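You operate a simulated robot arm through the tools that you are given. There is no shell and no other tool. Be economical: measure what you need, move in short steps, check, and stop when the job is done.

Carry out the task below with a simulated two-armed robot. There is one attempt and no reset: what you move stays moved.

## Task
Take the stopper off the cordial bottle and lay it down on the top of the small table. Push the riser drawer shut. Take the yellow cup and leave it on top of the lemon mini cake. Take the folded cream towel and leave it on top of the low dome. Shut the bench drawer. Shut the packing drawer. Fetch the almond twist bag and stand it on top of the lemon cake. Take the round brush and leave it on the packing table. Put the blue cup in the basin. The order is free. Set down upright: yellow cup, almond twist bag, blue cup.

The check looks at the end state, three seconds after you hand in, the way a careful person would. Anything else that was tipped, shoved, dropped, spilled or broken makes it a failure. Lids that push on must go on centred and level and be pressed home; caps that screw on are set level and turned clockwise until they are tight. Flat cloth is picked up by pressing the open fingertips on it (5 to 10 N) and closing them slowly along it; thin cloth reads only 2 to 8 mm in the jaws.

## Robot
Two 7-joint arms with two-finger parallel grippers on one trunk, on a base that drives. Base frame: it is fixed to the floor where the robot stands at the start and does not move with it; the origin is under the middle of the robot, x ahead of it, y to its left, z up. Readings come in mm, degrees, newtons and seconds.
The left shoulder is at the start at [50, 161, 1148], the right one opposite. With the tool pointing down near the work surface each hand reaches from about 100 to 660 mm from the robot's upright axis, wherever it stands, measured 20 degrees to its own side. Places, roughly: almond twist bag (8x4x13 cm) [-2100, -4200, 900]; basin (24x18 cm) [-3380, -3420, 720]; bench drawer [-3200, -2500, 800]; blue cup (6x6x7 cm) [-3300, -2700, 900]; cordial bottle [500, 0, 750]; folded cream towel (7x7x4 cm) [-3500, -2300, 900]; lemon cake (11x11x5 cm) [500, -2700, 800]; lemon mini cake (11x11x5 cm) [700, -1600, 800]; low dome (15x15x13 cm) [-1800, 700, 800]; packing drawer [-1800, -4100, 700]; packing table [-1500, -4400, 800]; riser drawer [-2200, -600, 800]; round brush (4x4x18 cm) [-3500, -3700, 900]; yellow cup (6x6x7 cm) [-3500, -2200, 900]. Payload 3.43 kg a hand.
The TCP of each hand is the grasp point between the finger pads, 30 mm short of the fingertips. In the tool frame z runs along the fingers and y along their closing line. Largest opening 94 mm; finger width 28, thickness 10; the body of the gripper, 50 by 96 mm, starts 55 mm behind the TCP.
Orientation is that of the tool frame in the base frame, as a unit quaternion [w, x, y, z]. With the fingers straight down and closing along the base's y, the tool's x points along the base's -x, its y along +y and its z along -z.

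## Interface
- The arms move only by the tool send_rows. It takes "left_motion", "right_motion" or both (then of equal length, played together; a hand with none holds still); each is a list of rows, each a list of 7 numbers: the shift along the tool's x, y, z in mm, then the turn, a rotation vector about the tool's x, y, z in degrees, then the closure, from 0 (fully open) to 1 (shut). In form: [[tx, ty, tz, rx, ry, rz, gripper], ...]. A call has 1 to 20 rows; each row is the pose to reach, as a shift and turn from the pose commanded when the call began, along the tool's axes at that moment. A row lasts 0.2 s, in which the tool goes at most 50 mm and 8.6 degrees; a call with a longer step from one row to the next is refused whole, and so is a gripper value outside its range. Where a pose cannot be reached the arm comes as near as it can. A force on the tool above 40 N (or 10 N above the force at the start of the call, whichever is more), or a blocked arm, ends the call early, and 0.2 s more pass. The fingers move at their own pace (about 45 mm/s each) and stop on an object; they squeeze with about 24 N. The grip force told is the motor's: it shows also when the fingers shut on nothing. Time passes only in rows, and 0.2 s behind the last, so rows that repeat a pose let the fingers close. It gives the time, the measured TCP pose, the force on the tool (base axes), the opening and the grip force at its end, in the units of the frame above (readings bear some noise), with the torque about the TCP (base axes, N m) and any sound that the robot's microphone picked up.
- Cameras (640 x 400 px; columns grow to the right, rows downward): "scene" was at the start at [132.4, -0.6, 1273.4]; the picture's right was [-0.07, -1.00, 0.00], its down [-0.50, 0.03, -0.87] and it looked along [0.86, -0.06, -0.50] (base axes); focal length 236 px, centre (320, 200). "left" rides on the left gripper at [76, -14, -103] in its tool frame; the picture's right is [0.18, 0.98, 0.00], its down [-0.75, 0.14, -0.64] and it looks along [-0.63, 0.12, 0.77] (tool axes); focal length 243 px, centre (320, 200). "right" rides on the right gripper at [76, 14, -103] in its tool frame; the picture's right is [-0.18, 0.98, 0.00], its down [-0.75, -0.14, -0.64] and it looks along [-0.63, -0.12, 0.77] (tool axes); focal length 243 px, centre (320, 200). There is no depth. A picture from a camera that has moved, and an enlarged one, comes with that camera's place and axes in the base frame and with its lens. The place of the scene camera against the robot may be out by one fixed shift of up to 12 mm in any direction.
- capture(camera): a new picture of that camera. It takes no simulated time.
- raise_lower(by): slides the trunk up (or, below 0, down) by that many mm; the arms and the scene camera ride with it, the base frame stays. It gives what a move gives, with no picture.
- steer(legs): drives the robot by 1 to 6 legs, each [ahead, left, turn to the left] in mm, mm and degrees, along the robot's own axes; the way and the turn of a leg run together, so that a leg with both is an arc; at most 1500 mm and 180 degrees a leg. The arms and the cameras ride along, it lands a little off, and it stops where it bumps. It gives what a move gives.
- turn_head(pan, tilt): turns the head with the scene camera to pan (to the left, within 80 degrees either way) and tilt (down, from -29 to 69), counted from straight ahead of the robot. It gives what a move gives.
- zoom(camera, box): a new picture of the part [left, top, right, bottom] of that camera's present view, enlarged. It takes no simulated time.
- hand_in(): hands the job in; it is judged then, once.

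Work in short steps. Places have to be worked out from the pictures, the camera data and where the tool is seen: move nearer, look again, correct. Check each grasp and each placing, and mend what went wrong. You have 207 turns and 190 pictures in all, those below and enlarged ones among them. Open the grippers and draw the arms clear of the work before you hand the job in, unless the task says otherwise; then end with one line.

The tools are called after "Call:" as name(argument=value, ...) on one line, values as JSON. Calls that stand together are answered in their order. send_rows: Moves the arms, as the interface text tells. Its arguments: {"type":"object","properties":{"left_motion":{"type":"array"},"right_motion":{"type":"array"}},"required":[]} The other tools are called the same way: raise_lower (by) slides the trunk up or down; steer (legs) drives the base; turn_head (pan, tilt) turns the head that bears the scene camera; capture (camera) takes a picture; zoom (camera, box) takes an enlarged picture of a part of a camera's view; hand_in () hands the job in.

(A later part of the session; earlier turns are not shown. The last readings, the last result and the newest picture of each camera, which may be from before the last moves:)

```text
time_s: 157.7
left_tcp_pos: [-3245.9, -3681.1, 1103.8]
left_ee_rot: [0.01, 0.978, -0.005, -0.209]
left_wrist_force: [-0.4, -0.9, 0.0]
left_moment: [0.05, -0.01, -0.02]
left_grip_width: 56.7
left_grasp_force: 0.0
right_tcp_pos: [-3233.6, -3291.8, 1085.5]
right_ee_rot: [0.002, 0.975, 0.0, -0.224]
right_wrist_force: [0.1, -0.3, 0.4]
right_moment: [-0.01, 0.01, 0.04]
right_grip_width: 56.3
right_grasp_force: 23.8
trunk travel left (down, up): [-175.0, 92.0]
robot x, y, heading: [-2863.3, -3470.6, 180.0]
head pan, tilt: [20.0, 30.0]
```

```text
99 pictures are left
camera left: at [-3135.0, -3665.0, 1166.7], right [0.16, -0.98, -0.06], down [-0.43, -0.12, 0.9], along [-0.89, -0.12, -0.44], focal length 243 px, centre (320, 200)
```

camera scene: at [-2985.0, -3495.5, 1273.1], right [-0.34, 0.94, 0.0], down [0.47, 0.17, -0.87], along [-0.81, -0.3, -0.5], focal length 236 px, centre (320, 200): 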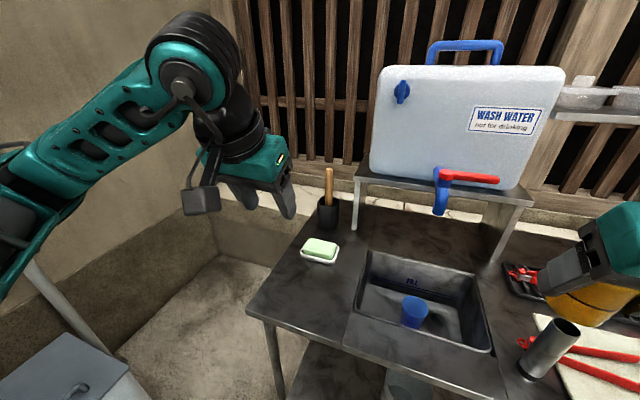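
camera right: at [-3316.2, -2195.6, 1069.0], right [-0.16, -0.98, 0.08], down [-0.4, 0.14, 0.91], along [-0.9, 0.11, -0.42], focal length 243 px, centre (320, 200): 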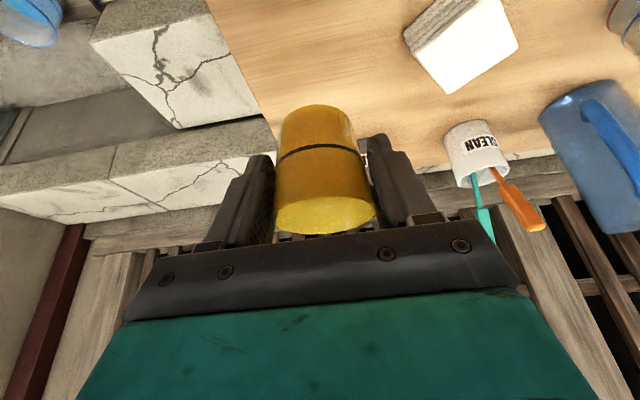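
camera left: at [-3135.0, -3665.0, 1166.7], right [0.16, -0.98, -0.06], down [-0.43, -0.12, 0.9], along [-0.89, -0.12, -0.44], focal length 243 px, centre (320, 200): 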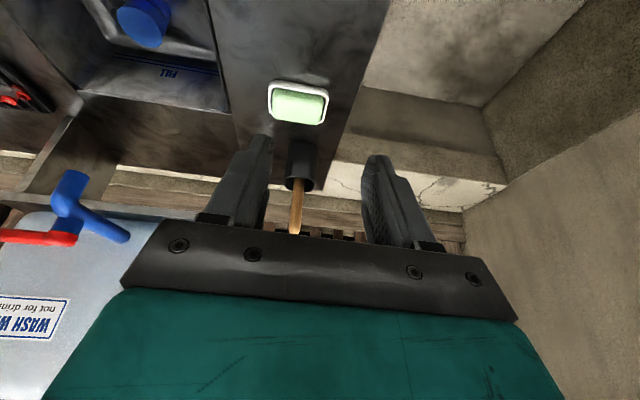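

Brush handle tip triangulates to [−3547, −3680, 1025], vertical, 75 mm clear of the rack. I drive 45 mm closer and move the left hand, tilted 45° forward, to a pre-grasp.

Call:
steer(legs=[[45, 0, 0]])

Call:
send_rows(left_motion=[[-26, 0, 23, 0, -3.5, 0, 0.4], [-52, 0, 46, 0, -7, 0, 0.4], [-78, 0, 69, 0, -10.5, 0, 0.4], [-104, 0, 92, 0, -14, 0, 0.4], [-130, 0, 115, 0, -17.5, 0, 0.4], [-154, 0, 136, 0, -21, 0, 0.4], [-154, 0, 136, 0, -21, 0, 0.4]])

Call:
capture(camera="left")

Call:
zoom(camera="scene", box=[200, 80, 420, 260])

```text
time_s: 158.6
left_tcp_pos: [-3291.2, -3678.2, 1104.2]
left_ee_rot: [0.01, 0.978, -0.004, -0.208]
left_wrist_force: [0.0, -0.2, -0.1]
left_moment: [0.01, 0.0, 0.01]
left_grip_width: 56.7
left_grasp_force: 0.1
right_tcp_pos: [-3278.7, -3292.6, 1086.2]
right_ee_rot: [0.001, 0.975, 0.0, -0.223]
right_wrist_force: [0.0, 0.1, -0.1]
right_moment: [0.01, -0.02, 0.01]
right_grip_width: 56.0
right_grasp_force: 23.8
trunk travel left (down, up): [-175.0, 92.0]
robot x, y, heading: [-2904.6, -3469.5, 179.8]
head pan, tilt: [20.0, 30.0]
```

```text
time_s: 160.2
left_tcp_pos: [-3487.7, -3679.0, 1044.8]
left_ee_rot: [0.009, 0.923, -0.006, -0.384]
left_wrist_force: [0.3, -0.9, 0.0]
left_moment: [-0.01, 0.01, 0.0]
left_grip_width: 56.3
left_grasp_force: 0.1
right_tcp_pos: [-3278.5, -3291.8, 1086.5]
right_ee_rot: [0.002, 0.975, 0.001, -0.223]
right_wrist_force: [0.4, -0.3, -1.1]
right_moment: [0.01, 0.03, -0.02]
right_grip_width: 56.3
right_grasp_force: 24.1
trunk travel left (down, up): [-175.0, 92.0]
robot x, y, heading: [-2905.5, -3472.5, -180.2]
head pan, tilt: [20.0, 30.0]
```

```text
98 pictures are left
camera left: at [-3361.5, -3665.2, 1062.2], right [0.12, -0.99, -0.11], down [-0.08, -0.12, 0.99], along [-0.99, -0.11, -0.09], focal length 243 px, centre (320, 200)
```

left: 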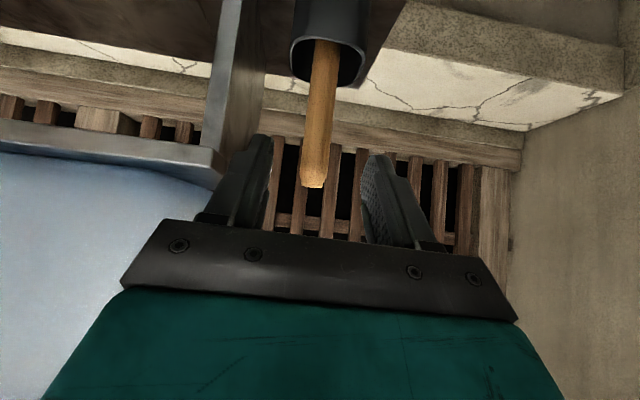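

```text
2.22 times, centred on (310, 170) of scene
camera zoom: at [-3029.8, -3495.5, 1273.2], right [-0.34, 0.94, 0.0], down [0.47, 0.17, -0.87], along [-0.81, -0.3, -0.5], focal length 524 px, centre (342, 267)
```

zoom: 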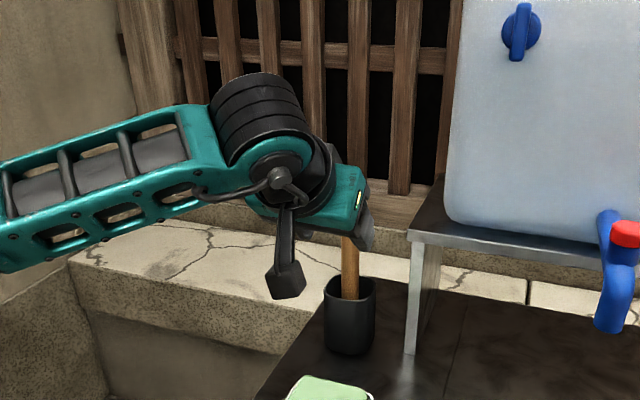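

Handle is centred. I advance 80 mm along the fingers and close on the handle.

Call:
send_rows(left_motion=[[0, 0, 25, 0, 0, 0, 0.4], [0, 0, 50, 0, 0, 0, 0.4], [0, 0, 70, 0, 0, 0, 0.4], [0, 0, 80, 0, 0, 0, 0.4], [0, 0, 80, 0, 0, 0, 0.7], [0, 0, 80, 0, 0, 0, 1], [0, 0, 80, 0, 0, 0, 1], [0, 0, 80, 0, 0, 0, 1]])

Call:
capture(camera="left")

```text
time_s: 162.0
left_tcp_pos: [-3543.2, -3682.3, 987.6]
left_ee_rot: [0.008, 0.923, -0.006, -0.384]
left_wrist_force: [-0.1, 0.6, 0.4]
left_moment: [-0.01, -0.01, 0.03]
left_grip_width: 25.1
left_grasp_force: 24.6
right_tcp_pos: [-3278.6, -3291.6, 1085.9]
right_ee_rot: [0.001, 0.975, 0.001, -0.224]
right_wrist_force: [-0.6, 0.5, -1.2]
right_moment: [0.0, -0.02, -0.01]
right_grip_width: 56.0
right_grasp_force: 24.6
trunk travel left (down, up): [-175.0, 92.0]
robot x, y, heading: [-2905.8, -3470.1, 180.2]
head pan, tilt: [20.0, 30.0]
```

```text
96 pictures are left
camera left: at [-3417.3, -3667.8, 1004.8], right [0.12, -0.99, -0.11], down [-0.08, -0.12, 0.99], along [-0.99, -0.12, -0.09], focal length 243 px, centre (320, 200)
```

left: 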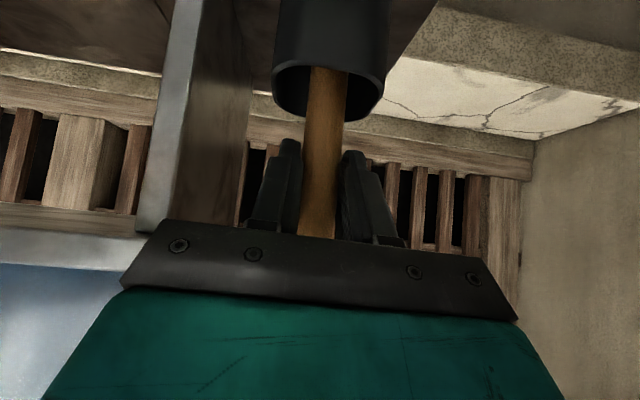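

Gripped (25 mm). Lift straight up 120 mm.

Call:
send_rows(left_motion=[[-7, 0, -7, 0, 0, 0, 1], [-21, 0, -21, 0, 0, 0, 1], [-40, 0, -40, 0, 0, 0, 1], [-60, 0, -60, 0, 0, 0, 1], [-80, 0, -80, 0, 0, 0, 1], [-92, 0, -92, 0, 0, 0, 1], [-92, 0, -92, 0, 0, 0, 1]])

Call:
capture(camera="scene")

```text
time_s: 163.6
left_tcp_pos: [-3542.3, -3679.6, 1117.3]
left_ee_rot: [0.008, 0.923, -0.006, -0.384]
left_wrist_force: [-0.5, 0.6, -0.6]
left_moment: [0.03, 0.0, 0.01]
left_grip_width: 25.3
left_grasp_force: 24.0
right_tcp_pos: [-3278.4, -3292.3, 1087.0]
right_ee_rot: [0.001, 0.975, 0.0, -0.223]
right_wrist_force: [0.4, -0.4, -0.7]
right_moment: [0.03, 0.02, 0.01]
right_grip_width: 56.4
right_grasp_force: 23.9
trunk travel left (down, up): [-175.0, 92.0]
robot x, y, heading: [-2908.0, -3469.5, 179.9]
head pan, tilt: [20.0, 30.0]
```

```text
95 pictures are left
camera scene: at [-3029.9, -3495.5, 1273.2], right [-0.34, 0.94, 0.0], down [0.47, 0.17, -0.87], along [-0.81, -0.3, -0.5], focal length 236 px, centre (320, 200)
```

scene: 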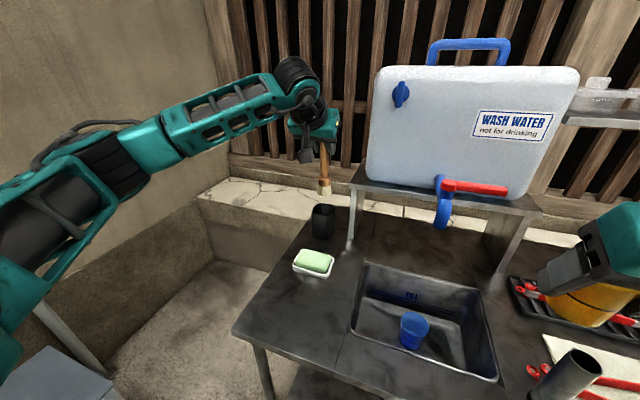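

Brush out of the pot. I draw it back to the robot, then back off and turn south toward the packing table.

Call:
send_rows(left_motion=[[25, 0, -35, 0, 0, 0, 1], [50, 0, -70, 0, 0, 0, 1], [75, 0, -105, 0, 0, 0, 1], [100, 0, -140, 0, 0, 0, 1], [127, 0, -176, 0, 0, 0, 1], [155, 0, -212, 0, 0, 0, 1], [155, 0, -212, 0, 0, 0, 1]])

Call:
steer(legs=[[-330, 0, 0], [0, 0, 90], [0, 600, 0]])

Call:
turn_head(pan=0, tilt=35)

Call:
capture(camera="scene")

```text
time_s: 165.2
left_tcp_pos: [-3282.7, -3680.8, 1158.9]
left_ee_rot: [0.008, 0.923, -0.007, -0.384]
left_wrist_force: [-1.1, -0.2, -0.9]
left_moment: [0.02, -0.04, -0.01]
left_grip_width: 24.9
left_grasp_force: 23.6
right_tcp_pos: [-3278.9, -3292.1, 1085.7]
right_ee_rot: [0.002, 0.974, 0.0, -0.225]
right_wrist_force: [-0.2, 0.0, 0.3]
right_moment: [-0.01, 0.04, 0.02]
right_grip_width: 56.5
right_grasp_force: 24.1
trunk travel left (down, up): [-175.0, 92.0]
robot x, y, heading: [-2904.9, -3471.2, 180.0]
head pan, tilt: [20.0, 30.0]
```

```text
time_s: 176.6
left_tcp_pos: [-1772.5, -3857.7, 1159.1]
left_ee_rot: [0.275, 0.662, 0.644, -0.268]
left_wrist_force: [-0.1, -0.8, -0.8]
left_moment: [-0.01, 0.02, 0.01]
left_grip_width: 24.9
left_grasp_force: 24.2
right_tcp_pos: [-2161.2, -3846.2, 1086.7]
right_ee_rot: [0.158, 0.693, 0.685, -0.158]
right_wrist_force: [-0.6, -0.6, 0.7]
right_moment: [0.0, 0.02, -0.03]
right_grip_width: 56.2
right_grasp_force: 24.0
trunk travel left (down, up): [-175.0, 92.0]
robot x, y, heading: [-1973.9, -3477.2, -90.6]
head pan, tilt: [20.0, 30.0]
```

```text
time_s: 177.4
left_tcp_pos: [-1772.5, -3857.0, 1158.6]
left_ee_rot: [0.275, 0.662, 0.644, -0.267]
left_wrist_force: [-0.1, 0.6, 0.6]
left_moment: [0.0, 0.06, -0.02]
left_grip_width: 25.3
left_grasp_force: 23.7
right_tcp_pos: [-2161.6, -3847.2, 1086.4]
right_ee_rot: [0.158, 0.694, 0.684, -0.158]
right_wrist_force: [0.4, 0.6, 0.2]
right_moment: [-0.01, 0.03, 0.0]
right_grip_width: 56.1
right_grasp_force: 24.2
trunk travel left (down, up): [-175.0, 92.0]
robot x, y, heading: [-1976.5, -3472.8, -91.0]
head pan, tilt: [0.0, 35.0]
```

```text
94 pictures are left
camera scene: at [-1976.7, -3600.0, 1265.4], right [-1.0, 0.01, 0.0], down [0.01, 0.57, -0.82], along [-0.01, -0.82, -0.57], focal length 236 px, centre (320, 200)
```

scene: 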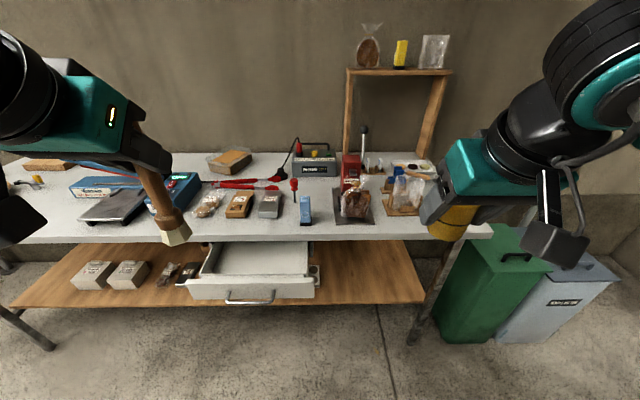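

I see the table, its open drawer, and bags. Zoom on the bags to identify the almond twist.

Call:
zoom(camera="scene", box=[290, 130, 450, 230])

Call:
zoom(camera="scene", box=[60, 140, 340, 315])

```text
4.00 times, centred on (370, 180) of scene
camera zoom: at [-1976.7, -3600.0, 1265.4], right [-1.0, 0.01, 0.0], down [0.01, 0.57, -0.82], along [-0.01, -0.82, -0.57], focal length 943 px, centre (120, 280)
```

zoom: 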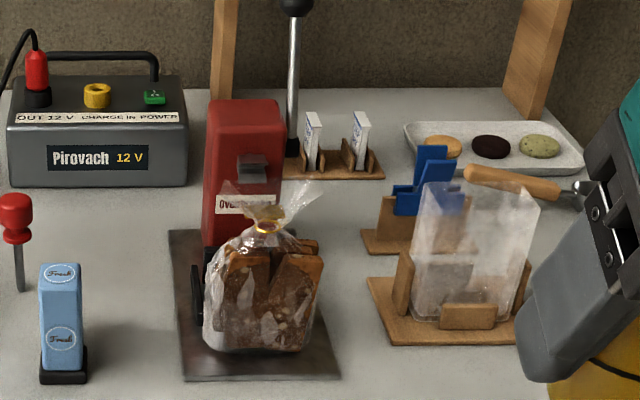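

```text
2.29 times, centred on (200, 228) of scene
camera zoom: at [-1976.7, -3600.0, 1265.4], right [-1.0, 0.01, 0.0], down [0.01, 0.57, -0.82], along [-0.01, -0.82, -0.57], focal length 539 px, centre (594, 137)
```

zoom: 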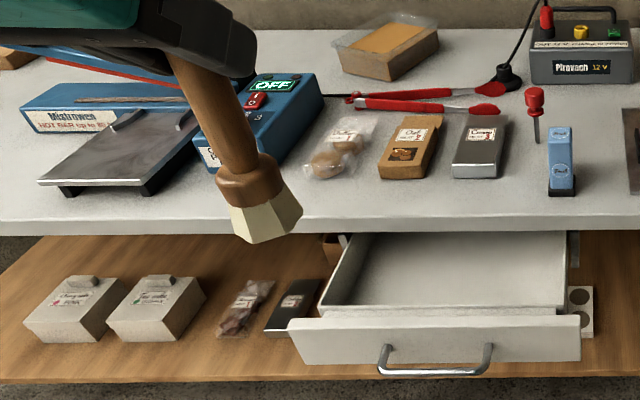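

The bag is at about [−2091, −4190]. For the brush I need a free stretch of table top; I go east along the table and look.

Call:
steer(legs=[[80, 800, 1]])

Call:
capture(camera="scene")

```text
time_s: 184.7
left_tcp_pos: [-975.1, -3930.5, 1158.2]
left_ee_rot: [0.279, 0.652, 0.654, -0.264]
left_wrist_force: [0.0, 0.4, -0.4]
left_moment: [-0.01, 0.02, 0.02]
left_grip_width: 24.9
left_grasp_force: 24.1
right_tcp_pos: [-1363.3, -3931.9, 1087.4]
right_ee_rot: [0.161, 0.684, 0.695, -0.156]
right_wrist_force: [-0.8, -0.2, -0.1]
right_moment: [-0.01, 0.01, 0.02]
right_grip_width: 56.2
right_grasp_force: 24.3
trunk travel left (down, up): [-175.0, 92.0]
robot x, y, heading: [-1189.1, -3553.2, -89.2]
head pan, tilt: [0.0, 35.0]
```

```text
91 pictures are left
camera scene: at [-1186.9, -3679.7, 1265.4], right [-1.0, -0.02, 0.0], down [-0.01, 0.57, -0.82], along [0.01, -0.82, -0.57], focal length 236 px, centre (320, 200)
```

scene: 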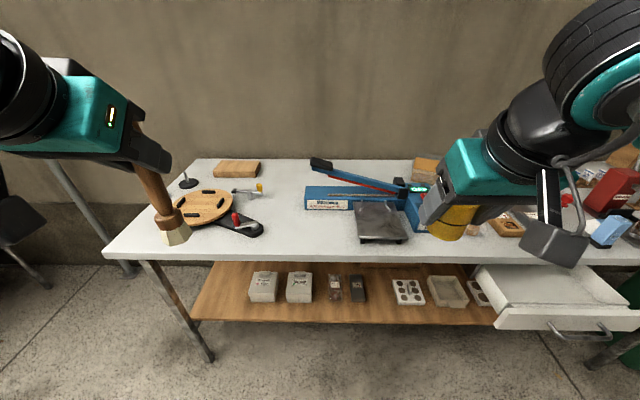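

There is a free band of table at x≈−1070 between the board and the blue sealer. I drive closer so the left hand can lay the brush there, bristles toward me.

Call:
steer(legs=[[235, -35, -0.8]])

Call:
send_rows(left_motion=[[0, 0, 0, 0, 8, 0, 1], [0, 0, 0, 0, 16, 0, 1], [0, 0, 0, 0, 24, 0, 1], [0, 0, 0, 0, 32, 0, 1], [0, 0, 0, 0, 40, 0, 1], [0, 0, 0, 0, 45, 0, 1]])

Call:
turn_head(pan=15, tilt=45)

Call:
capture(camera="scene")

```text
time_s: 186.4
left_tcp_pos: [-1016.5, -4167.6, 1158.0]
left_ee_rot: [0.276, 0.659, 0.647, -0.266]
left_wrist_force: [-0.1, -0.6, 0.0]
left_moment: [0.02, -0.01, -0.01]
left_grip_width: 25.0
left_grasp_force: 24.5
right_tcp_pos: [-1405.1, -4161.0, 1086.6]
right_ee_rot: [0.158, 0.69, 0.688, -0.157]
right_wrist_force: [-0.6, -0.8, 0.1]
right_moment: [0.01, -0.01, 0.0]
right_grip_width: 56.2
right_grasp_force: 23.8
trunk travel left (down, up): [-175.0, 92.0]
robot x, y, heading: [-1223.0, -3789.9, -90.2]
head pan, tilt: [0.0, 35.0]
```

```text
time_s: 187.8
left_tcp_pos: [-1017.7, -4164.9, 1157.2]
left_ee_rot: [0.007, 0.71, 0.704, 0.007]
left_wrist_force: [-0.3, -1.2, -1.0]
left_moment: [-0.06, -0.01, 0.0]
left_grip_width: 25.0
left_grasp_force: 23.7
right_tcp_pos: [-1404.8, -4159.0, 1086.4]
right_ee_rot: [0.158, 0.69, 0.688, -0.158]
right_wrist_force: [-0.5, -0.4, 0.2]
right_moment: [0.02, 0.01, -0.01]
right_grip_width: 56.4
right_grasp_force: 24.6
trunk travel left (down, up): [-175.0, 92.0]
robot x, y, heading: [-1233.1, -3788.6, -90.1]
head pan, tilt: [0.0, 35.0]
```

```text
time_s: 188.6
left_tcp_pos: [-1015.8, -4164.5, 1158.3]
left_ee_rot: [0.008, 0.71, 0.704, 0.006]
left_wrist_force: [0.5, -0.6, -0.4]
left_moment: [-0.03, -0.01, 0.01]
left_grip_width: 24.7
left_grasp_force: 23.7
right_tcp_pos: [-1404.3, -4160.7, 1087.4]
right_ee_rot: [0.158, 0.69, 0.689, -0.157]
right_wrist_force: [0.0, 0.1, -0.6]
right_moment: [0.01, 0.02, -0.02]
right_grip_width: 56.4
right_grasp_force: 23.8
trunk travel left (down, up): [-175.0, 92.0]
robot x, y, heading: [-1220.2, -3788.0, -90.0]
head pan, tilt: [15.0, 45.0]
```

```text
90 pictures are left
camera scene: at [-1202.1, -3901.8, 1250.6], right [-0.97, -0.26, 0.0], down [-0.18, 0.68, -0.71], along [0.18, -0.68, -0.71], focal length 236 px, centre (320, 200)
```

scene: 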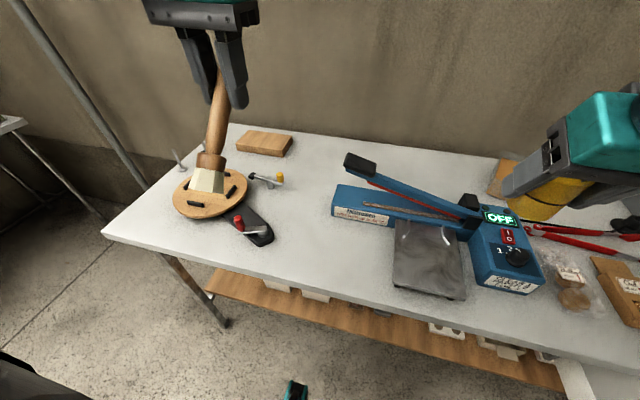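

Free band confirmed: x≈−1070, y −4120…−4450. I move the brush over it, tilting it flatter.

Call:
send_rows(left_motion=[[-23, -8, 10, 0, 4, 0, 1], [-46, -15, 20, 0, 8, 0, 1], [-70, -23, 40, 0, 12, 0, 1], [-94, -31, 65, 0, 17, 0, 1], [-118, -39, 95, 0, 21, 0, 1], [-142, -47, 125, 0, 26, 0, 1], [-165, -54, 158, 0, 30, 0, 1], [-165, -54, 158, 0, 30, 0, 1]])

Call:
capture(camera="scene")

```text
time_s: 190.4
left_tcp_pos: [-1066.7, -4330.8, 997.6]
left_ee_rot: [-0.174, 0.685, 0.682, 0.19]
left_wrist_force: [-0.1, -0.4, -0.4]
left_moment: [-0.03, 0.01, 0.02]
left_grip_width: 24.9
left_grasp_force: 24.7
right_tcp_pos: [-1403.6, -4159.2, 1087.9]
right_ee_rot: [0.159, 0.69, 0.688, -0.157]
right_wrist_force: [-0.2, 0.2, -0.9]
right_moment: [0.0, 0.0, 0.02]
right_grip_width: 56.4
right_grasp_force: 23.9
trunk travel left (down, up): [-175.0, 92.0]
robot x, y, heading: [-1224.3, -3790.9, -90.2]
head pan, tilt: [15.0, 45.0]
```

```text
89 pictures are left
camera scene: at [-1201.6, -3901.6, 1250.6], right [-0.97, -0.26, 0.0], down [-0.18, 0.68, -0.71], along [0.18, -0.68, -0.71], focal length 236 px, centre (320, 200)
```

scene: 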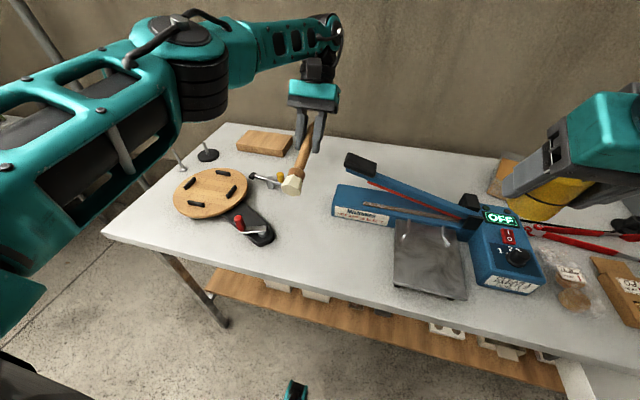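

Good pose. I flatten a little more and lower toward the table.

Call:
send_rows(left_motion=[[-20, 0, 35, 0, 4, 0, 1], [-40, 0, 69, 0, 8, 0, 1], [-58, 0, 100, 0, 8, 0, 1], [-70, 0, 121, 0, 8, 0, 1], [-74, 0, 128, 0, 8, 0, 1], [-76, 0, 132, 0, 8, 0, 1], [-78, 0, 135, 0, 8, 0, 1], [-80, 0, 139, 0, 8, 0, 1], [-82, 0, 142, 0, 8, 0, 1], [-84, 0, 145, 0, 8, 0, 1], [-86, 0, 149, 0, 8, 0, 1], [-88, 0, 152, 0, 8, 0, 1], [-90, 0, 155, 0, 8, 0, 1]])

Call:
zoom(camera="scene", box=[180, 60, 420, 260])

```text
time_s: 193.2
left_tcp_pos: [-1071.8, -4295.0, 837.4]
left_ee_rot: [-0.223, 0.669, 0.668, 0.238]
left_wrist_force: [-0.2, 0.8, 3.4]
left_moment: [0.38, 0.0, -0.03]
left_grip_width: 25.1
left_grasp_force: 24.1
left hand out of reach, approached as far as the arm can: row 1, 2, 3, 4, 5, 6, 7, 8, 9, 10, 11, 12, 13
right_tcp_pos: [-1403.0, -4159.9, 1085.7]
right_ee_rot: [0.159, 0.69, 0.689, -0.157]
right_wrist_force: [0.3, 0.2, -0.6]
right_moment: [0.01, 0.0, 0.0]
right_grip_width: 56.4
right_grasp_force: 24.7
trunk travel left (down, up): [-175.0, 92.0]
robot x, y, heading: [-1225.0, -3787.8, -90.2]
head pan, tilt: [15.0, 45.0]
```

```text
2.00 times, centred on (300, 160) of scene
camera zoom: at [-1201.9, -3901.6, 1250.7], right [-0.97, -0.26, 0.0], down [-0.18, 0.68, -0.71], along [0.18, -0.68, -0.71], focal length 471 px, centre (360, 280)
```

zoom: 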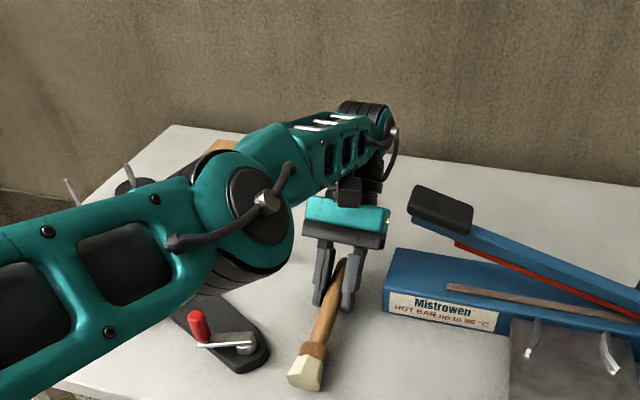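

Bristles touch the table, brush nearly flat. I open and lift straight up.

Call:
send_rows(left_motion=[[0, 0, 0, 0, 0, 0, 0.9], [0, 0, 0, 0, 0, 0, 0.75], [0, 0, 0, 0, 0, 0, 0.6], [0, 0, 0, 0, 0, 0, 0.5], [12, 0, -16, 0, 0, 0, 0.5], [31, 0, -39, 0, 0, 0, 0.5], [55, 0, -70, 0, 0, 0, 0.5], [80, 0, -105, 0, -6, 0, 0.5], [105, 0, -140, 0, -12, 0, 0.5]])

Call:
zoom(camera="scene", box=[180, 60, 420, 260])

```text
time_s: 195.2
left_tcp_pos: [-1075.6, -4299.2, 1011.5]
left_ee_rot: [-0.149, 0.691, 0.688, 0.164]
left_wrist_force: [0.5, 0.0, 0.1]
left_moment: [0.0, -0.03, 0.0]
left_grip_width: 47.0
left_grasp_force: 0.1
right_tcp_pos: [-1404.1, -4160.5, 1086.4]
right_ee_rot: [0.159, 0.691, 0.688, -0.157]
right_wrist_force: [-1.0, -0.6, -0.2]
right_moment: [0.04, -0.01, 0.0]
right_grip_width: 56.2
right_grasp_force: 24.6
trunk travel left (down, up): [-175.0, 92.0]
robot x, y, heading: [-1223.0, -3788.9, -90.3]
head pan, tilt: [15.0, 45.0]
```

```text
2.00 times, centred on (300, 160) of scene
camera zoom: at [-1202.0, -3901.4, 1250.6], right [-0.97, -0.26, 0.0], down [-0.18, 0.68, -0.71], along [0.18, -0.68, -0.71], focal length 471 px, centre (360, 280)
```

zoom: 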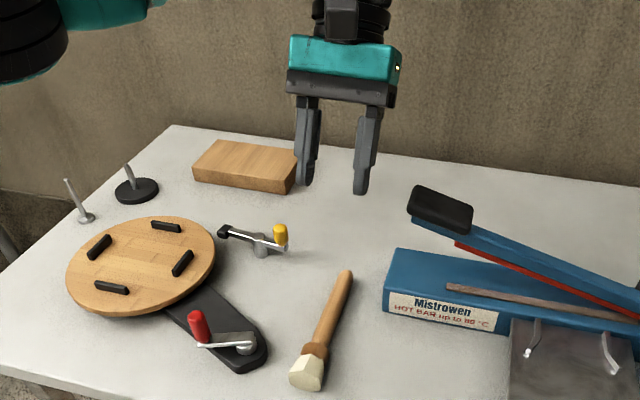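

Brush rests on the packing table. I retract the left hand, back off and go west to the drawer at x≈−1796.

Call:
send_rows(left_motion=[[31, 0, -12, 0, -5, 0, 0.7], [62, 0, -20, 0, -10, 0, 1], [93, 0, -25, 0, -15, 0, 1], [125, 0, -27, 0, -20, 0, 1], [156, 0, -27, 0, -25, 0, 1], [156, 0, -27, 0, -25, 0, 1]])

Call:
steer(legs=[[-190, 0, 0], [0, -720, 0]])

Call:
turn_head(pan=10, tilt=45)

Call:
capture(camera="scene")

```text
time_s: 196.6
left_tcp_pos: [-1076.1, -4169.6, 1102.6]
left_ee_rot: [0.003, 0.709, 0.705, 0.012]
left_wrist_force: [-0.7, 0.9, -0.1]
left_moment: [-0.01, 0.0, -0.01]
left_grip_width: 0.0
left_grasp_force: 24.2
right_tcp_pos: [-1403.8, -4159.9, 1086.1]
right_ee_rot: [0.158, 0.69, 0.688, -0.157]
right_wrist_force: [-0.3, -0.1, -0.3]
right_moment: [0.0, 0.02, 0.02]
right_grip_width: 56.5
right_grasp_force: 24.1
trunk travel left (down, up): [-175.0, 92.0]
robot x, y, heading: [-1223.8, -3788.8, -90.4]
head pan, tilt: [15.0, 45.0]
```

```text
time_s: 204.4
left_tcp_pos: [-1784.7, -3977.6, 1103.0]
left_ee_rot: [0.002, 0.711, 0.703, 0.013]
left_wrist_force: [-0.6, -0.3, 0.6]
left_moment: [0.0, -0.02, 0.01]
left_grip_width: 0.0
left_grasp_force: 24.2
right_tcp_pos: [-2111.9, -3965.3, 1087.3]
right_ee_rot: [0.158, 0.692, 0.686, -0.158]
right_wrist_force: [0.0, 0.0, 0.3]
right_moment: [0.01, 0.01, 0.05]
right_grip_width: 56.2
right_grasp_force: 24.1
trunk travel left (down, up): [-175.0, 92.0]
robot x, y, heading: [-1930.1, -3598.5, -90.6]
head pan, tilt: [15.0, 45.0]
```

```text
time_s: 205.0
left_tcp_pos: [-1783.4, -3977.0, 1102.6]
left_ee_rot: [0.002, 0.712, 0.702, 0.013]
left_wrist_force: [-0.9, -0.8, 0.9]
left_moment: [0.02, -0.02, -0.02]
left_grip_width: 0.2
left_grasp_force: 23.9
right_tcp_pos: [-2112.3, -3965.3, 1086.6]
right_ee_rot: [0.159, 0.691, 0.687, -0.157]
right_wrist_force: [-1.3, -0.3, 0.4]
right_moment: [0.03, 0.01, 0.0]
right_grip_width: 56.1
right_grasp_force: 24.1
trunk travel left (down, up): [-175.0, 92.0]
robot x, y, heading: [-1933.6, -3595.1, -90.3]
head pan, tilt: [10.0, 45.0]
```

```text
86 pictures are left
camera scene: at [-1915.5, -3709.7, 1250.6], right [-0.99, -0.17, 0.0], down [-0.12, 0.7, -0.71], along [0.12, -0.7, -0.71], focal length 236 px, centre (320, 200)
```

scene: 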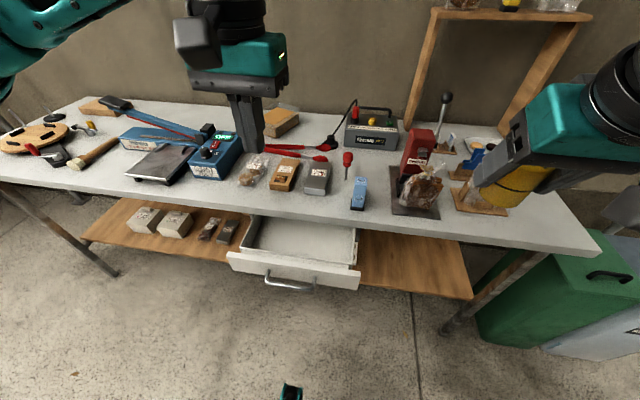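

Handle at about [−1802, −3946, 725]. I back up 100 mm for room and bring the closed left fist in front of the drawer.

Call:
steer(legs=[[-100, 0, 0.5]])

Call:
send_rows(left_motion=[[0, -2, 38, 0, -5, 0, 1], [0, -4, 76, 0, -10, 0, 1], [0, -6, 114, 0, -15, 0, 1], [-3, -8, 152, 0, -20, 0, 1], [-6, -10, 190, 0, -25, 0, 1], [-9, -12, 228, 0, -30, 0, 1], [-13, -14, 266, 0, -35, 0, 1], [-17, -16, 304, 0, -40, 0, 1], [-22, -17, 341, 0, -45, 0, 1], [-22, -17, 341, 0, -45, 0, 1]])

Call:
capture(camera="left")

Call:
capture(camera="scene")

```text
time_s: 206.2
left_tcp_pos: [-1780.4, -3876.1, 1103.2]
left_ee_rot: [0.001, 0.708, 0.706, 0.013]
left_wrist_force: [0.3, 0.4, 1.0]
left_moment: [0.0, 0.04, 0.0]
left_grip_width: 0.3
left_grasp_force: 24.1
right_tcp_pos: [-2108.9, -3866.9, 1087.6]
right_ee_rot: [0.159, 0.689, 0.69, -0.157]
right_wrist_force: [-0.1, 0.7, 0.7]
right_moment: [-0.02, 0.02, 0.03]
right_grip_width: 56.4
right_grasp_force: 24.2
trunk travel left (down, up): [-175.0, 92.0]
robot x, y, heading: [-1933.0, -3495.8, -90.1]
head pan, tilt: [10.0, 45.0]
```

```text
time_s: 208.4
left_tcp_pos: [-1806.5, -3899.5, 770.1]
left_ee_rot: [0.273, 0.659, 0.653, -0.256]
left_wrist_force: [-0.3, -0.3, -0.5]
left_moment: [0.0, 0.02, 0.01]
left_grip_width: 0.0
left_grasp_force: 24.0
left hand out of reach, approached as far as the arm can: row 9, 10
right_tcp_pos: [-2109.6, -3867.0, 1086.1]
right_ee_rot: [0.16, 0.689, 0.69, -0.156]
right_wrist_force: [-0.2, -0.1, -0.5]
right_moment: [-0.04, -0.02, 0.0]
right_grip_width: 56.3
right_grasp_force: 24.5
trunk travel left (down, up): [-175.0, 92.0]
robot x, y, heading: [-1929.0, -3492.8, -90.0]
head pan, tilt: [10.0, 45.0]
```

```text
85 pictures are left
camera left: at [-1822.3, -3773.7, 791.4], right [0.99, 0.13, -0.1], down [0.12, -0.1, 0.99], along [0.12, -0.99, -0.11], focal length 243 px, centre (320, 200)
```

left: 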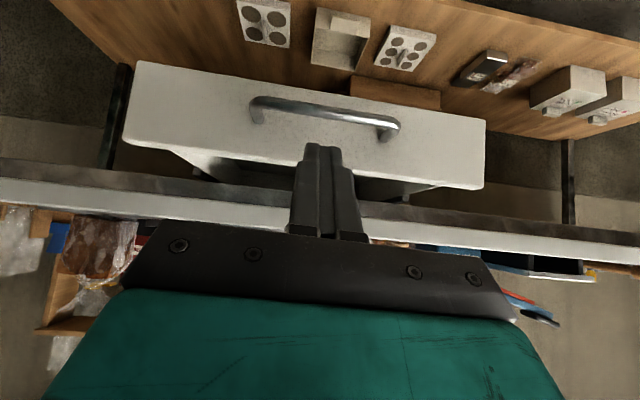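

```text
84 pictures are left
camera scene: at [-1915.2, -3610.6, 1250.6], right [-0.98, -0.17, 0.0], down [-0.12, 0.7, -0.71], along [0.12, -0.7, -0.71], focal length 236 px, centre (320, 200)
```

scene: 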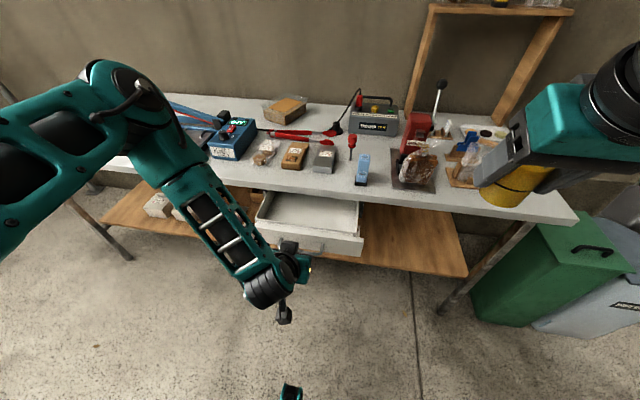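

Fist tips are at z≈749, the panel top at ≈741; I lower the trunk 28 mm and push.

Call:
raise_lower(by=-28)

Call:
send_rows(left_motion=[[-14, 0, 14, 0, 0, 0, 1], [-28, 0, 28, 0, 0, 0, 1], [-39, 0, 39, 0, 0, 0, 1], [-49, 0, 49, 0, 0, 0, 1], [-59, 0, 59, 0, 0, 0, 1], [-69, 0, 69, 0, 0, 0, 1], [-79, 0, 79, 0, 0, 0, 1], [-89, 0, 89, 0, 0, 0, 1], [-99, 0, 99, 0, 0, 0, 1], [-109, 0, 109, 0, 0, 0, 1], [-119, 0, 119, 0, 0, 0, 1], [-129, 0, 129, 0, 0, 0, 1], [-139, 0, 139, 0, 0, 0, 1], [-149, 0, 149, 0, 0, 0, 1]])

Call:
capture(camera="scene")

Call:
capture(camera="left")

```text
time_s: 209.1
left_tcp_pos: [-1806.8, -3897.9, 741.8]
left_ee_rot: [0.272, 0.66, 0.652, -0.256]
left_wrist_force: [0.5, -0.6, -0.3]
left_moment: [0.02, 0.01, 0.0]
left_grip_width: 0.0
left_grasp_force: 23.7
right_tcp_pos: [-2108.7, -3867.3, 1058.3]
right_ee_rot: [0.159, 0.689, 0.69, -0.156]
right_wrist_force: [-0.2, 0.3, -0.4]
right_moment: [0.0, 0.0, -0.03]
right_grip_width: 56.3
right_grasp_force: 24.0
trunk travel left (down, up): [-147.0, 120.0]
robot x, y, heading: [-1927.5, -3496.7, -89.9]
head pan, tilt: [10.0, 45.0]
```

```text
time_s: 212.0
left_tcp_pos: [-1808.7, -4089.6, 734.5]
left_ee_rot: [0.266, 0.661, 0.655, -0.251]
left_wrist_force: [0.3, 9.3, 3.9]
left_moment: [0.05, -0.02, 0.03]
left_grip_width: 0.0
left_grasp_force: 24.3
right_tcp_pos: [-2108.8, -3866.3, 1058.4]
right_ee_rot: [0.16, 0.689, 0.69, -0.157]
right_wrist_force: [0.2, 0.5, -0.4]
right_moment: [0.01, -0.01, 0.01]
right_grip_width: 56.0
right_grasp_force: 24.3
trunk travel left (down, up): [-147.0, 120.0]
robot x, y, heading: [-1928.1, -3495.5, -89.9]
head pan, tilt: [10.0, 45.0]
stopped in row 14 (left hand): the force on the tool passed its limit at 54 N (the readings are from after the stop); the commanded pose is now the measured one
```

```text
83 pictures are left
camera scene: at [-1914.0, -3609.1, 1222.8], right [-0.98, -0.17, 0.0], down [-0.12, 0.7, -0.71], along [0.12, -0.7, -0.71], focal length 236 px, centre (320, 200)
```

scene: 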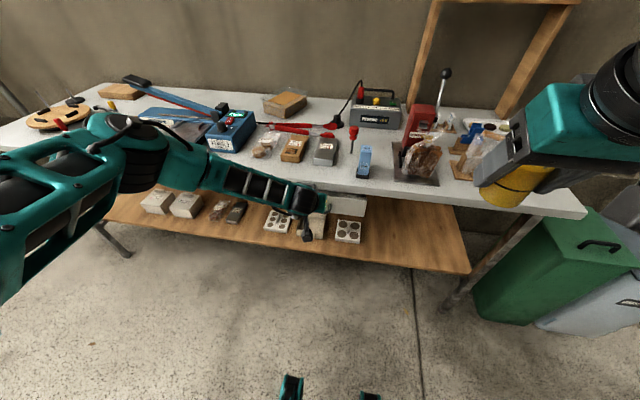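

```text
82 pictures are left
camera left: at [-1823.4, -3964.6, 756.7], right [0.99, 0.13, -0.1], down [0.12, -0.11, 0.99], along [0.12, -0.98, -0.13], focal length 243 px, centre (320, 200)
```

left: 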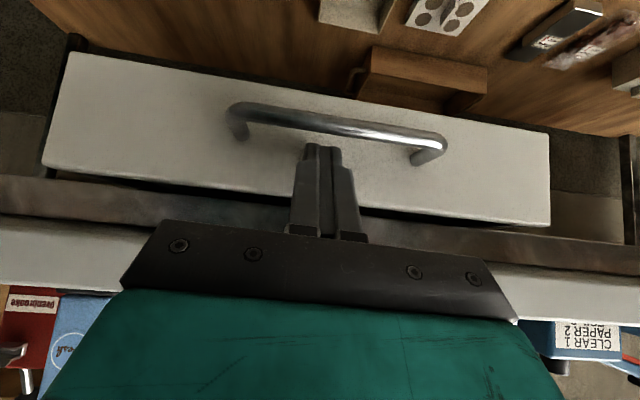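

Stopped at 54 N. I push once more to confirm it's at its end stop, then retreat and check from outside.

Call:
send_rows(left_motion=[[-4, 0, 4, 0, 0, 0, 1], [-8, 0, 8, 0, 0, 0, 1], [-12, 0, 12, 0, 0, 0, 1]])

Call:
send_rows(left_motion=[[20, 0, -20, 0, 0, 0, 1], [50, 0, -50, 0, 0, 0, 1], [80, 0, -80, 0, 0, 0, 1], [110, 0, -110, 0, 0, 0, 1], [110, 0, -145, 0, 8, 0, 1], [90, 0, -180, 0, 16, 0, 0.8], [65, 0, -215, 0, 24, 0, 0.4], [35, 0, -250, 0, 32, 0, 0.2], [5, 0, -285, 0, 38, 0, 0]])

Call:
capture(camera="scene")

```text
time_s: 212.5
left_tcp_pos: [-1809.5, -4089.8, 729.6]
left_ee_rot: [0.262, 0.664, 0.655, -0.248]
left_wrist_force: [0.9, 14.4, 6.8]
left_moment: [0.16, 0.04, 0.02]
left_grip_width: 0.0
left_grasp_force: 24.3
right_tcp_pos: [-2107.6, -3865.6, 1058.4]
right_ee_rot: [0.16, 0.689, 0.689, -0.157]
right_wrist_force: [0.0, 0.1, 0.3]
right_moment: [-0.01, 0.01, -0.01]
right_grip_width: 56.3
right_grasp_force: 24.2
trunk travel left (down, up): [-147.0, 120.0]
robot x, y, heading: [-1928.3, -3497.2, -89.7]
head pan, tilt: [10.0, 45.0]
stopped in row 2 (left hand): the force on the tool passed its limit at 48 N (the readings are from after the stop); the commanded pose is now the measured one
```

```text
time_s: 214.5
left_tcp_pos: [-1812.8, -3894.4, 937.5]
left_ee_rot: [0.034, 0.709, 0.704, -0.019]
left_wrist_force: [-0.2, 0.2, 0.3]
left_moment: [-0.02, -0.02, 0.01]
left_grip_width: 82.6
left_grasp_force: 0.0
right_tcp_pos: [-2107.0, -3868.2, 1057.8]
right_ee_rot: [0.16, 0.688, 0.69, -0.157]
right_wrist_force: [0.3, -0.7, 0.3]
right_moment: [0.0, -0.04, 0.0]
right_grip_width: 56.5
right_grasp_force: 23.9
trunk travel left (down, up): [-147.0, 120.0]
robot x, y, heading: [-1928.5, -3494.7, -89.9]
head pan, tilt: [10.0, 45.0]
```

```text
81 pictures are left
camera scene: at [-1913.9, -3609.8, 1222.5], right [-0.98, -0.18, 0.0], down [-0.12, 0.7, -0.71], along [0.12, -0.7, -0.71], focal length 236 px, centre (320, 200)
```

scene: 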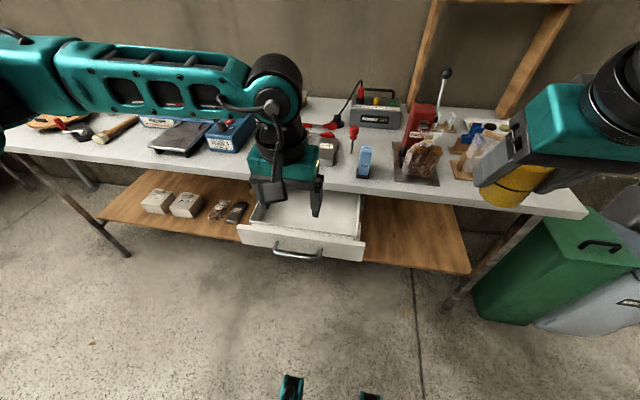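

The drawer came out again, since the tips hooked behind the handle as I drew back. I'll strafe 120 mm west and push on the panel beside the handle instead.

Call:
steer(legs=[[0, -118, 0]])

Call:
send_rows(left_motion=[[0, 0, 32, 0, -7, 0, 0.4], [0, 0, 65, 0, -14, 0, 0.8], [0, 0, 98, 0, -21, 0, 1], [0, 0, 131, 0, -28, 0, 1], [0, 0, 163, 0, -35, 0, 1], [0, 0, 195, 0, -41, 0, 1], [0, 0, 195, 0, -41, 0, 1]])

Call:
capture(camera="left")

```text
time_s: 216.2
left_tcp_pos: [-1931.1, -3894.7, 937.2]
left_ee_rot: [0.035, 0.708, 0.705, -0.019]
left_wrist_force: [-0.4, 0.4, -0.2]
left_moment: [0.01, -0.01, 0.02]
left_grip_width: 94.1
left_grasp_force: 0.0
right_tcp_pos: [-2226.4, -3867.9, 1058.5]
right_ee_rot: [0.159, 0.688, 0.691, -0.156]
right_wrist_force: [-0.9, 0.4, 0.8]
right_moment: [0.01, -0.04, 0.0]
right_grip_width: 56.0
right_grasp_force: 23.6
trunk travel left (down, up): [-147.0, 120.0]
robot x, y, heading: [-2048.9, -3495.8, -90.0]
head pan, tilt: [10.0, 45.0]
```

```text
time_s: 217.8
left_tcp_pos: [-1927.1, -3911.9, 743.8]
left_ee_rot: [0.281, 0.656, 0.649, -0.264]
left_wrist_force: [0.1, 1.0, 0.0]
left_moment: [-0.03, 0.04, 0.05]
left_grip_width: 0.0
left_grasp_force: 24.3
right_tcp_pos: [-2226.8, -3868.0, 1057.7]
right_ee_rot: [0.158, 0.689, 0.69, -0.156]
right_wrist_force: [-0.3, 0.2, -0.6]
right_moment: [0.0, 0.02, 0.01]
right_grip_width: 56.4
right_grasp_force: 24.1
trunk travel left (down, up): [-147.0, 120.0]
robot x, y, heading: [-2050.7, -3493.2, -89.8]
head pan, tilt: [10.0, 45.0]
```

```text
80 pictures are left
camera left: at [-1942.8, -3785.4, 761.8], right [0.99, 0.13, -0.11], down [0.12, -0.07, 0.99], along [0.12, -0.99, -0.09], focal length 243 px, centre (320, 200)
```

left: 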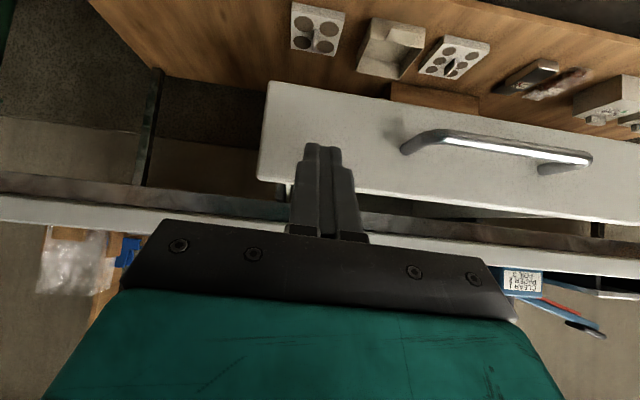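

Tips face the panel left of the handle. Push.

Call:
send_rows(left_motion=[[-14, 0, 14, 0, 0, 0, 1], [-28, 0, 28, 0, 0, 0, 1], [-38, 0, 38, 0, 0, 0, 1], [-48, 0, 48, 0, 0, 0, 1], [-58, 0, 58, 0, 0, 0, 1], [-68, 0, 68, 0, 0, 0, 1], [-78, 0, 78, 0, 0, 0, 1], [-88, 0, 88, 0, 0, 0, 1], [-98, 0, 98, 0, 0, 0, 1], [-108, 0, 108, 0, 0, 0, 1], [-116, 0, 116, 0, 0, 0, 1], [-122, 0, 122, 0, 0, 0, 1], [-128, 0, 128, 0, 0, 0, 1], [-134, 0, 134, 0, 0, 0, 1]])

Call:
send_rows(left_motion=[[10, 0, -10, 0, 0, 0, 1], [40, 0, -40, 0, 0, 0, 1], [70, 0, -70, 0, 0, 0, 1], [105, 0, -105, 0, 0, 0, 1], [85, 0, -140, 0, 8, 0, 1], [65, 0, -175, 0, 16, 0, 0.8], [40, 0, -210, 0, 24, 0, 0.4], [10, 0, -245, 0, 32, 0, 0.2], [-25, 0, -280, 0, 40, 0, 0.1]])

Call:
capture(camera="scene")

```text
time_s: 220.8
left_tcp_pos: [-1928.8, -4090.0, 739.3]
left_ee_rot: [0.273, 0.659, 0.65, -0.261]
left_wrist_force: [0.3, 10.7, 4.7]
left_moment: [0.03, -0.02, 0.02]
left_grip_width: 0.0
left_grasp_force: 24.5
right_tcp_pos: [-2225.7, -3865.9, 1059.2]
right_ee_rot: [0.16, 0.688, 0.691, -0.156]
right_wrist_force: [1.6, 0.6, 0.4]
right_moment: [-0.02, 0.0, -0.01]
right_grip_width: 56.5
right_grasp_force: 23.8
trunk travel left (down, up): [-147.0, 120.0]
robot x, y, heading: [-2049.0, -3497.0, -89.6]
head pan, tilt: [10.0, 45.0]
stopped in row 14 (left hand): the force on the tool passed its limit at 48 N (the readings are from after the stop); the commanded pose is now the measured one
```

```text
time_s: 222.8
left_tcp_pos: [-1930.4, -3913.3, 956.0]
left_ee_rot: [0.034, 0.709, 0.704, -0.021]
left_wrist_force: [0.1, -0.3, 0.4]
left_moment: [0.01, 0.01, 0.01]
left_grip_width: 82.6
left_grasp_force: 0.1
right_tcp_pos: [-2225.5, -3867.1, 1058.9]
right_ee_rot: [0.159, 0.688, 0.69, -0.157]
right_wrist_force: [0.5, 0.4, -0.7]
right_moment: [-0.01, 0.01, -0.01]
right_grip_width: 56.3
right_grasp_force: 23.9
trunk travel left (down, up): [-147.0, 120.0]
robot x, y, heading: [-2046.6, -3498.3, -89.7]
head pan, tilt: [10.0, 45.0]
```

```text
79 pictures are left
camera scene: at [-2032.1, -3609.4, 1222.5], right [-0.98, -0.18, 0.0], down [-0.12, 0.7, -0.71], along [0.12, -0.7, -0.71], focal length 236 px, centre (320, 200)
```

scene: 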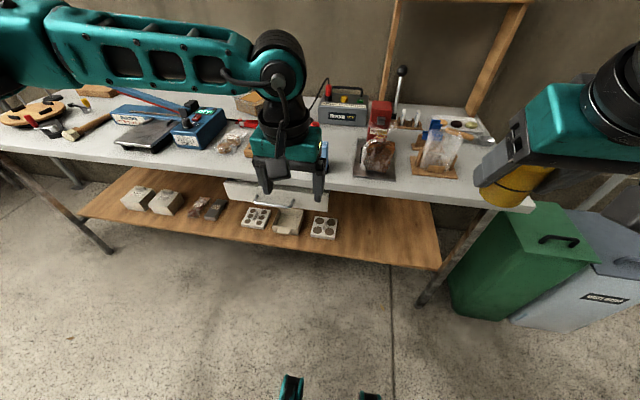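

The packing drawer is shut. Next the bag: I raise the hand and drive to bring the left hand above it.

Call:
send_rows(left_motion=[[0, 0, -40, 0, 0, 0, 0], [0, 0, -80, 0, 4, 0, 0], [0, 0, -120, 0, 4, 0, 0]])

Call:
steer(legs=[[0, -190, 0], [200, 0, 0]])

Call:
turn_head(pan=15, tilt=40)

Call:
capture(camera="left")

Call:
zoom(camera="scene", box=[200, 100, 440, 300])

```text
time_s: 223.6
left_tcp_pos: [-1931.9, -3904.1, 1076.0]
left_ee_rot: [0.01, 0.708, 0.706, 0.005]
left_wrist_force: [-0.4, 0.6, -0.3]
left_moment: [-0.01, 0.02, -0.01]
left_grip_width: 94.0
left_grasp_force: 0.0
right_tcp_pos: [-2226.1, -3867.5, 1059.8]
right_ee_rot: [0.16, 0.688, 0.69, -0.157]
right_wrist_force: [0.0, 1.1, -0.7]
right_moment: [-0.01, 0.03, 0.0]
right_grip_width: 56.4
right_grasp_force: 24.1
trunk travel left (down, up): [-147.0, 120.0]
robot x, y, heading: [-2049.0, -3494.6, -89.8]
head pan, tilt: [10.0, 45.0]
```

```text
time_s: 227.0
left_tcp_pos: [-2116.9, -4106.6, 1075.4]
left_ee_rot: [0.01, 0.71, 0.705, 0.004]
left_wrist_force: [0.3, -0.2, 0.2]
left_moment: [0.0, -0.04, 0.02]
left_grip_width: 93.6
left_grasp_force: 0.2
right_tcp_pos: [-2409.2, -4067.3, 1057.7]
right_ee_rot: [0.159, 0.689, 0.69, -0.156]
right_wrist_force: [0.2, -0.2, -0.3]
right_moment: [0.0, 0.0, 0.02]
right_grip_width: 56.2
right_grasp_force: 24.6
trunk travel left (down, up): [-147.0, 120.0]
robot x, y, heading: [-2231.7, -3697.7, -89.7]
head pan, tilt: [10.0, 45.0]
```

```text
time_s: 227.7
left_tcp_pos: [-2116.2, -4105.5, 1074.9]
left_ee_rot: [0.011, 0.709, 0.705, 0.003]
left_wrist_force: [-0.9, 0.6, 0.6]
left_moment: [-0.01, 0.02, 0.01]
left_grip_width: 94.0
left_grasp_force: 0.0
right_tcp_pos: [-2409.8, -4066.3, 1058.7]
right_ee_rot: [0.159, 0.689, 0.689, -0.156]
right_wrist_force: [-0.3, 0.5, -1.1]
right_moment: [0.01, -0.01, -0.03]
right_grip_width: 56.5
right_grasp_force: 24.7
trunk travel left (down, up): [-147.0, 120.0]
robot x, y, heading: [-2230.1, -3691.6, -90.1]
head pan, tilt: [15.0, 40.0]
```

```text
78 pictures are left
camera left: at [-2132.8, -4028.4, 1176.7], right [0.98, 0.18, 0.02], down [0.12, -0.75, 0.65], along [0.13, -0.64, -0.76], focal length 243 px, centre (320, 200)
```

left: 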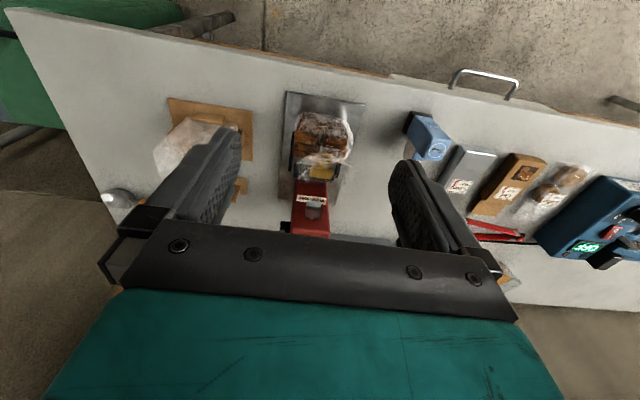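

```text
2.00 times, centred on (320, 200) of scene
camera zoom: at [-2206.6, -3812.0, 1229.8], right [-0.97, -0.26, 0.0], down [-0.17, 0.62, -0.77], along [0.2, -0.74, -0.64], focal length 471 px, centre (320, 200)
```

zoom: 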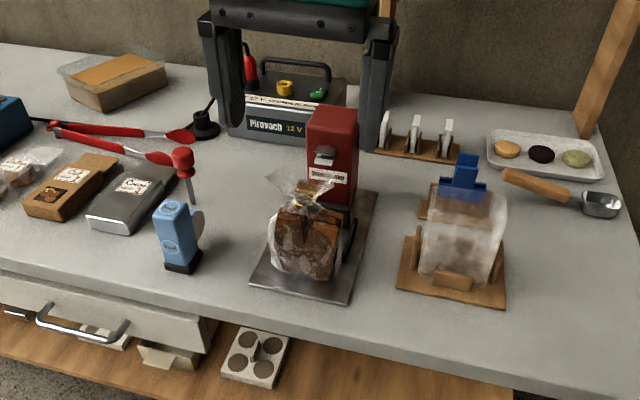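

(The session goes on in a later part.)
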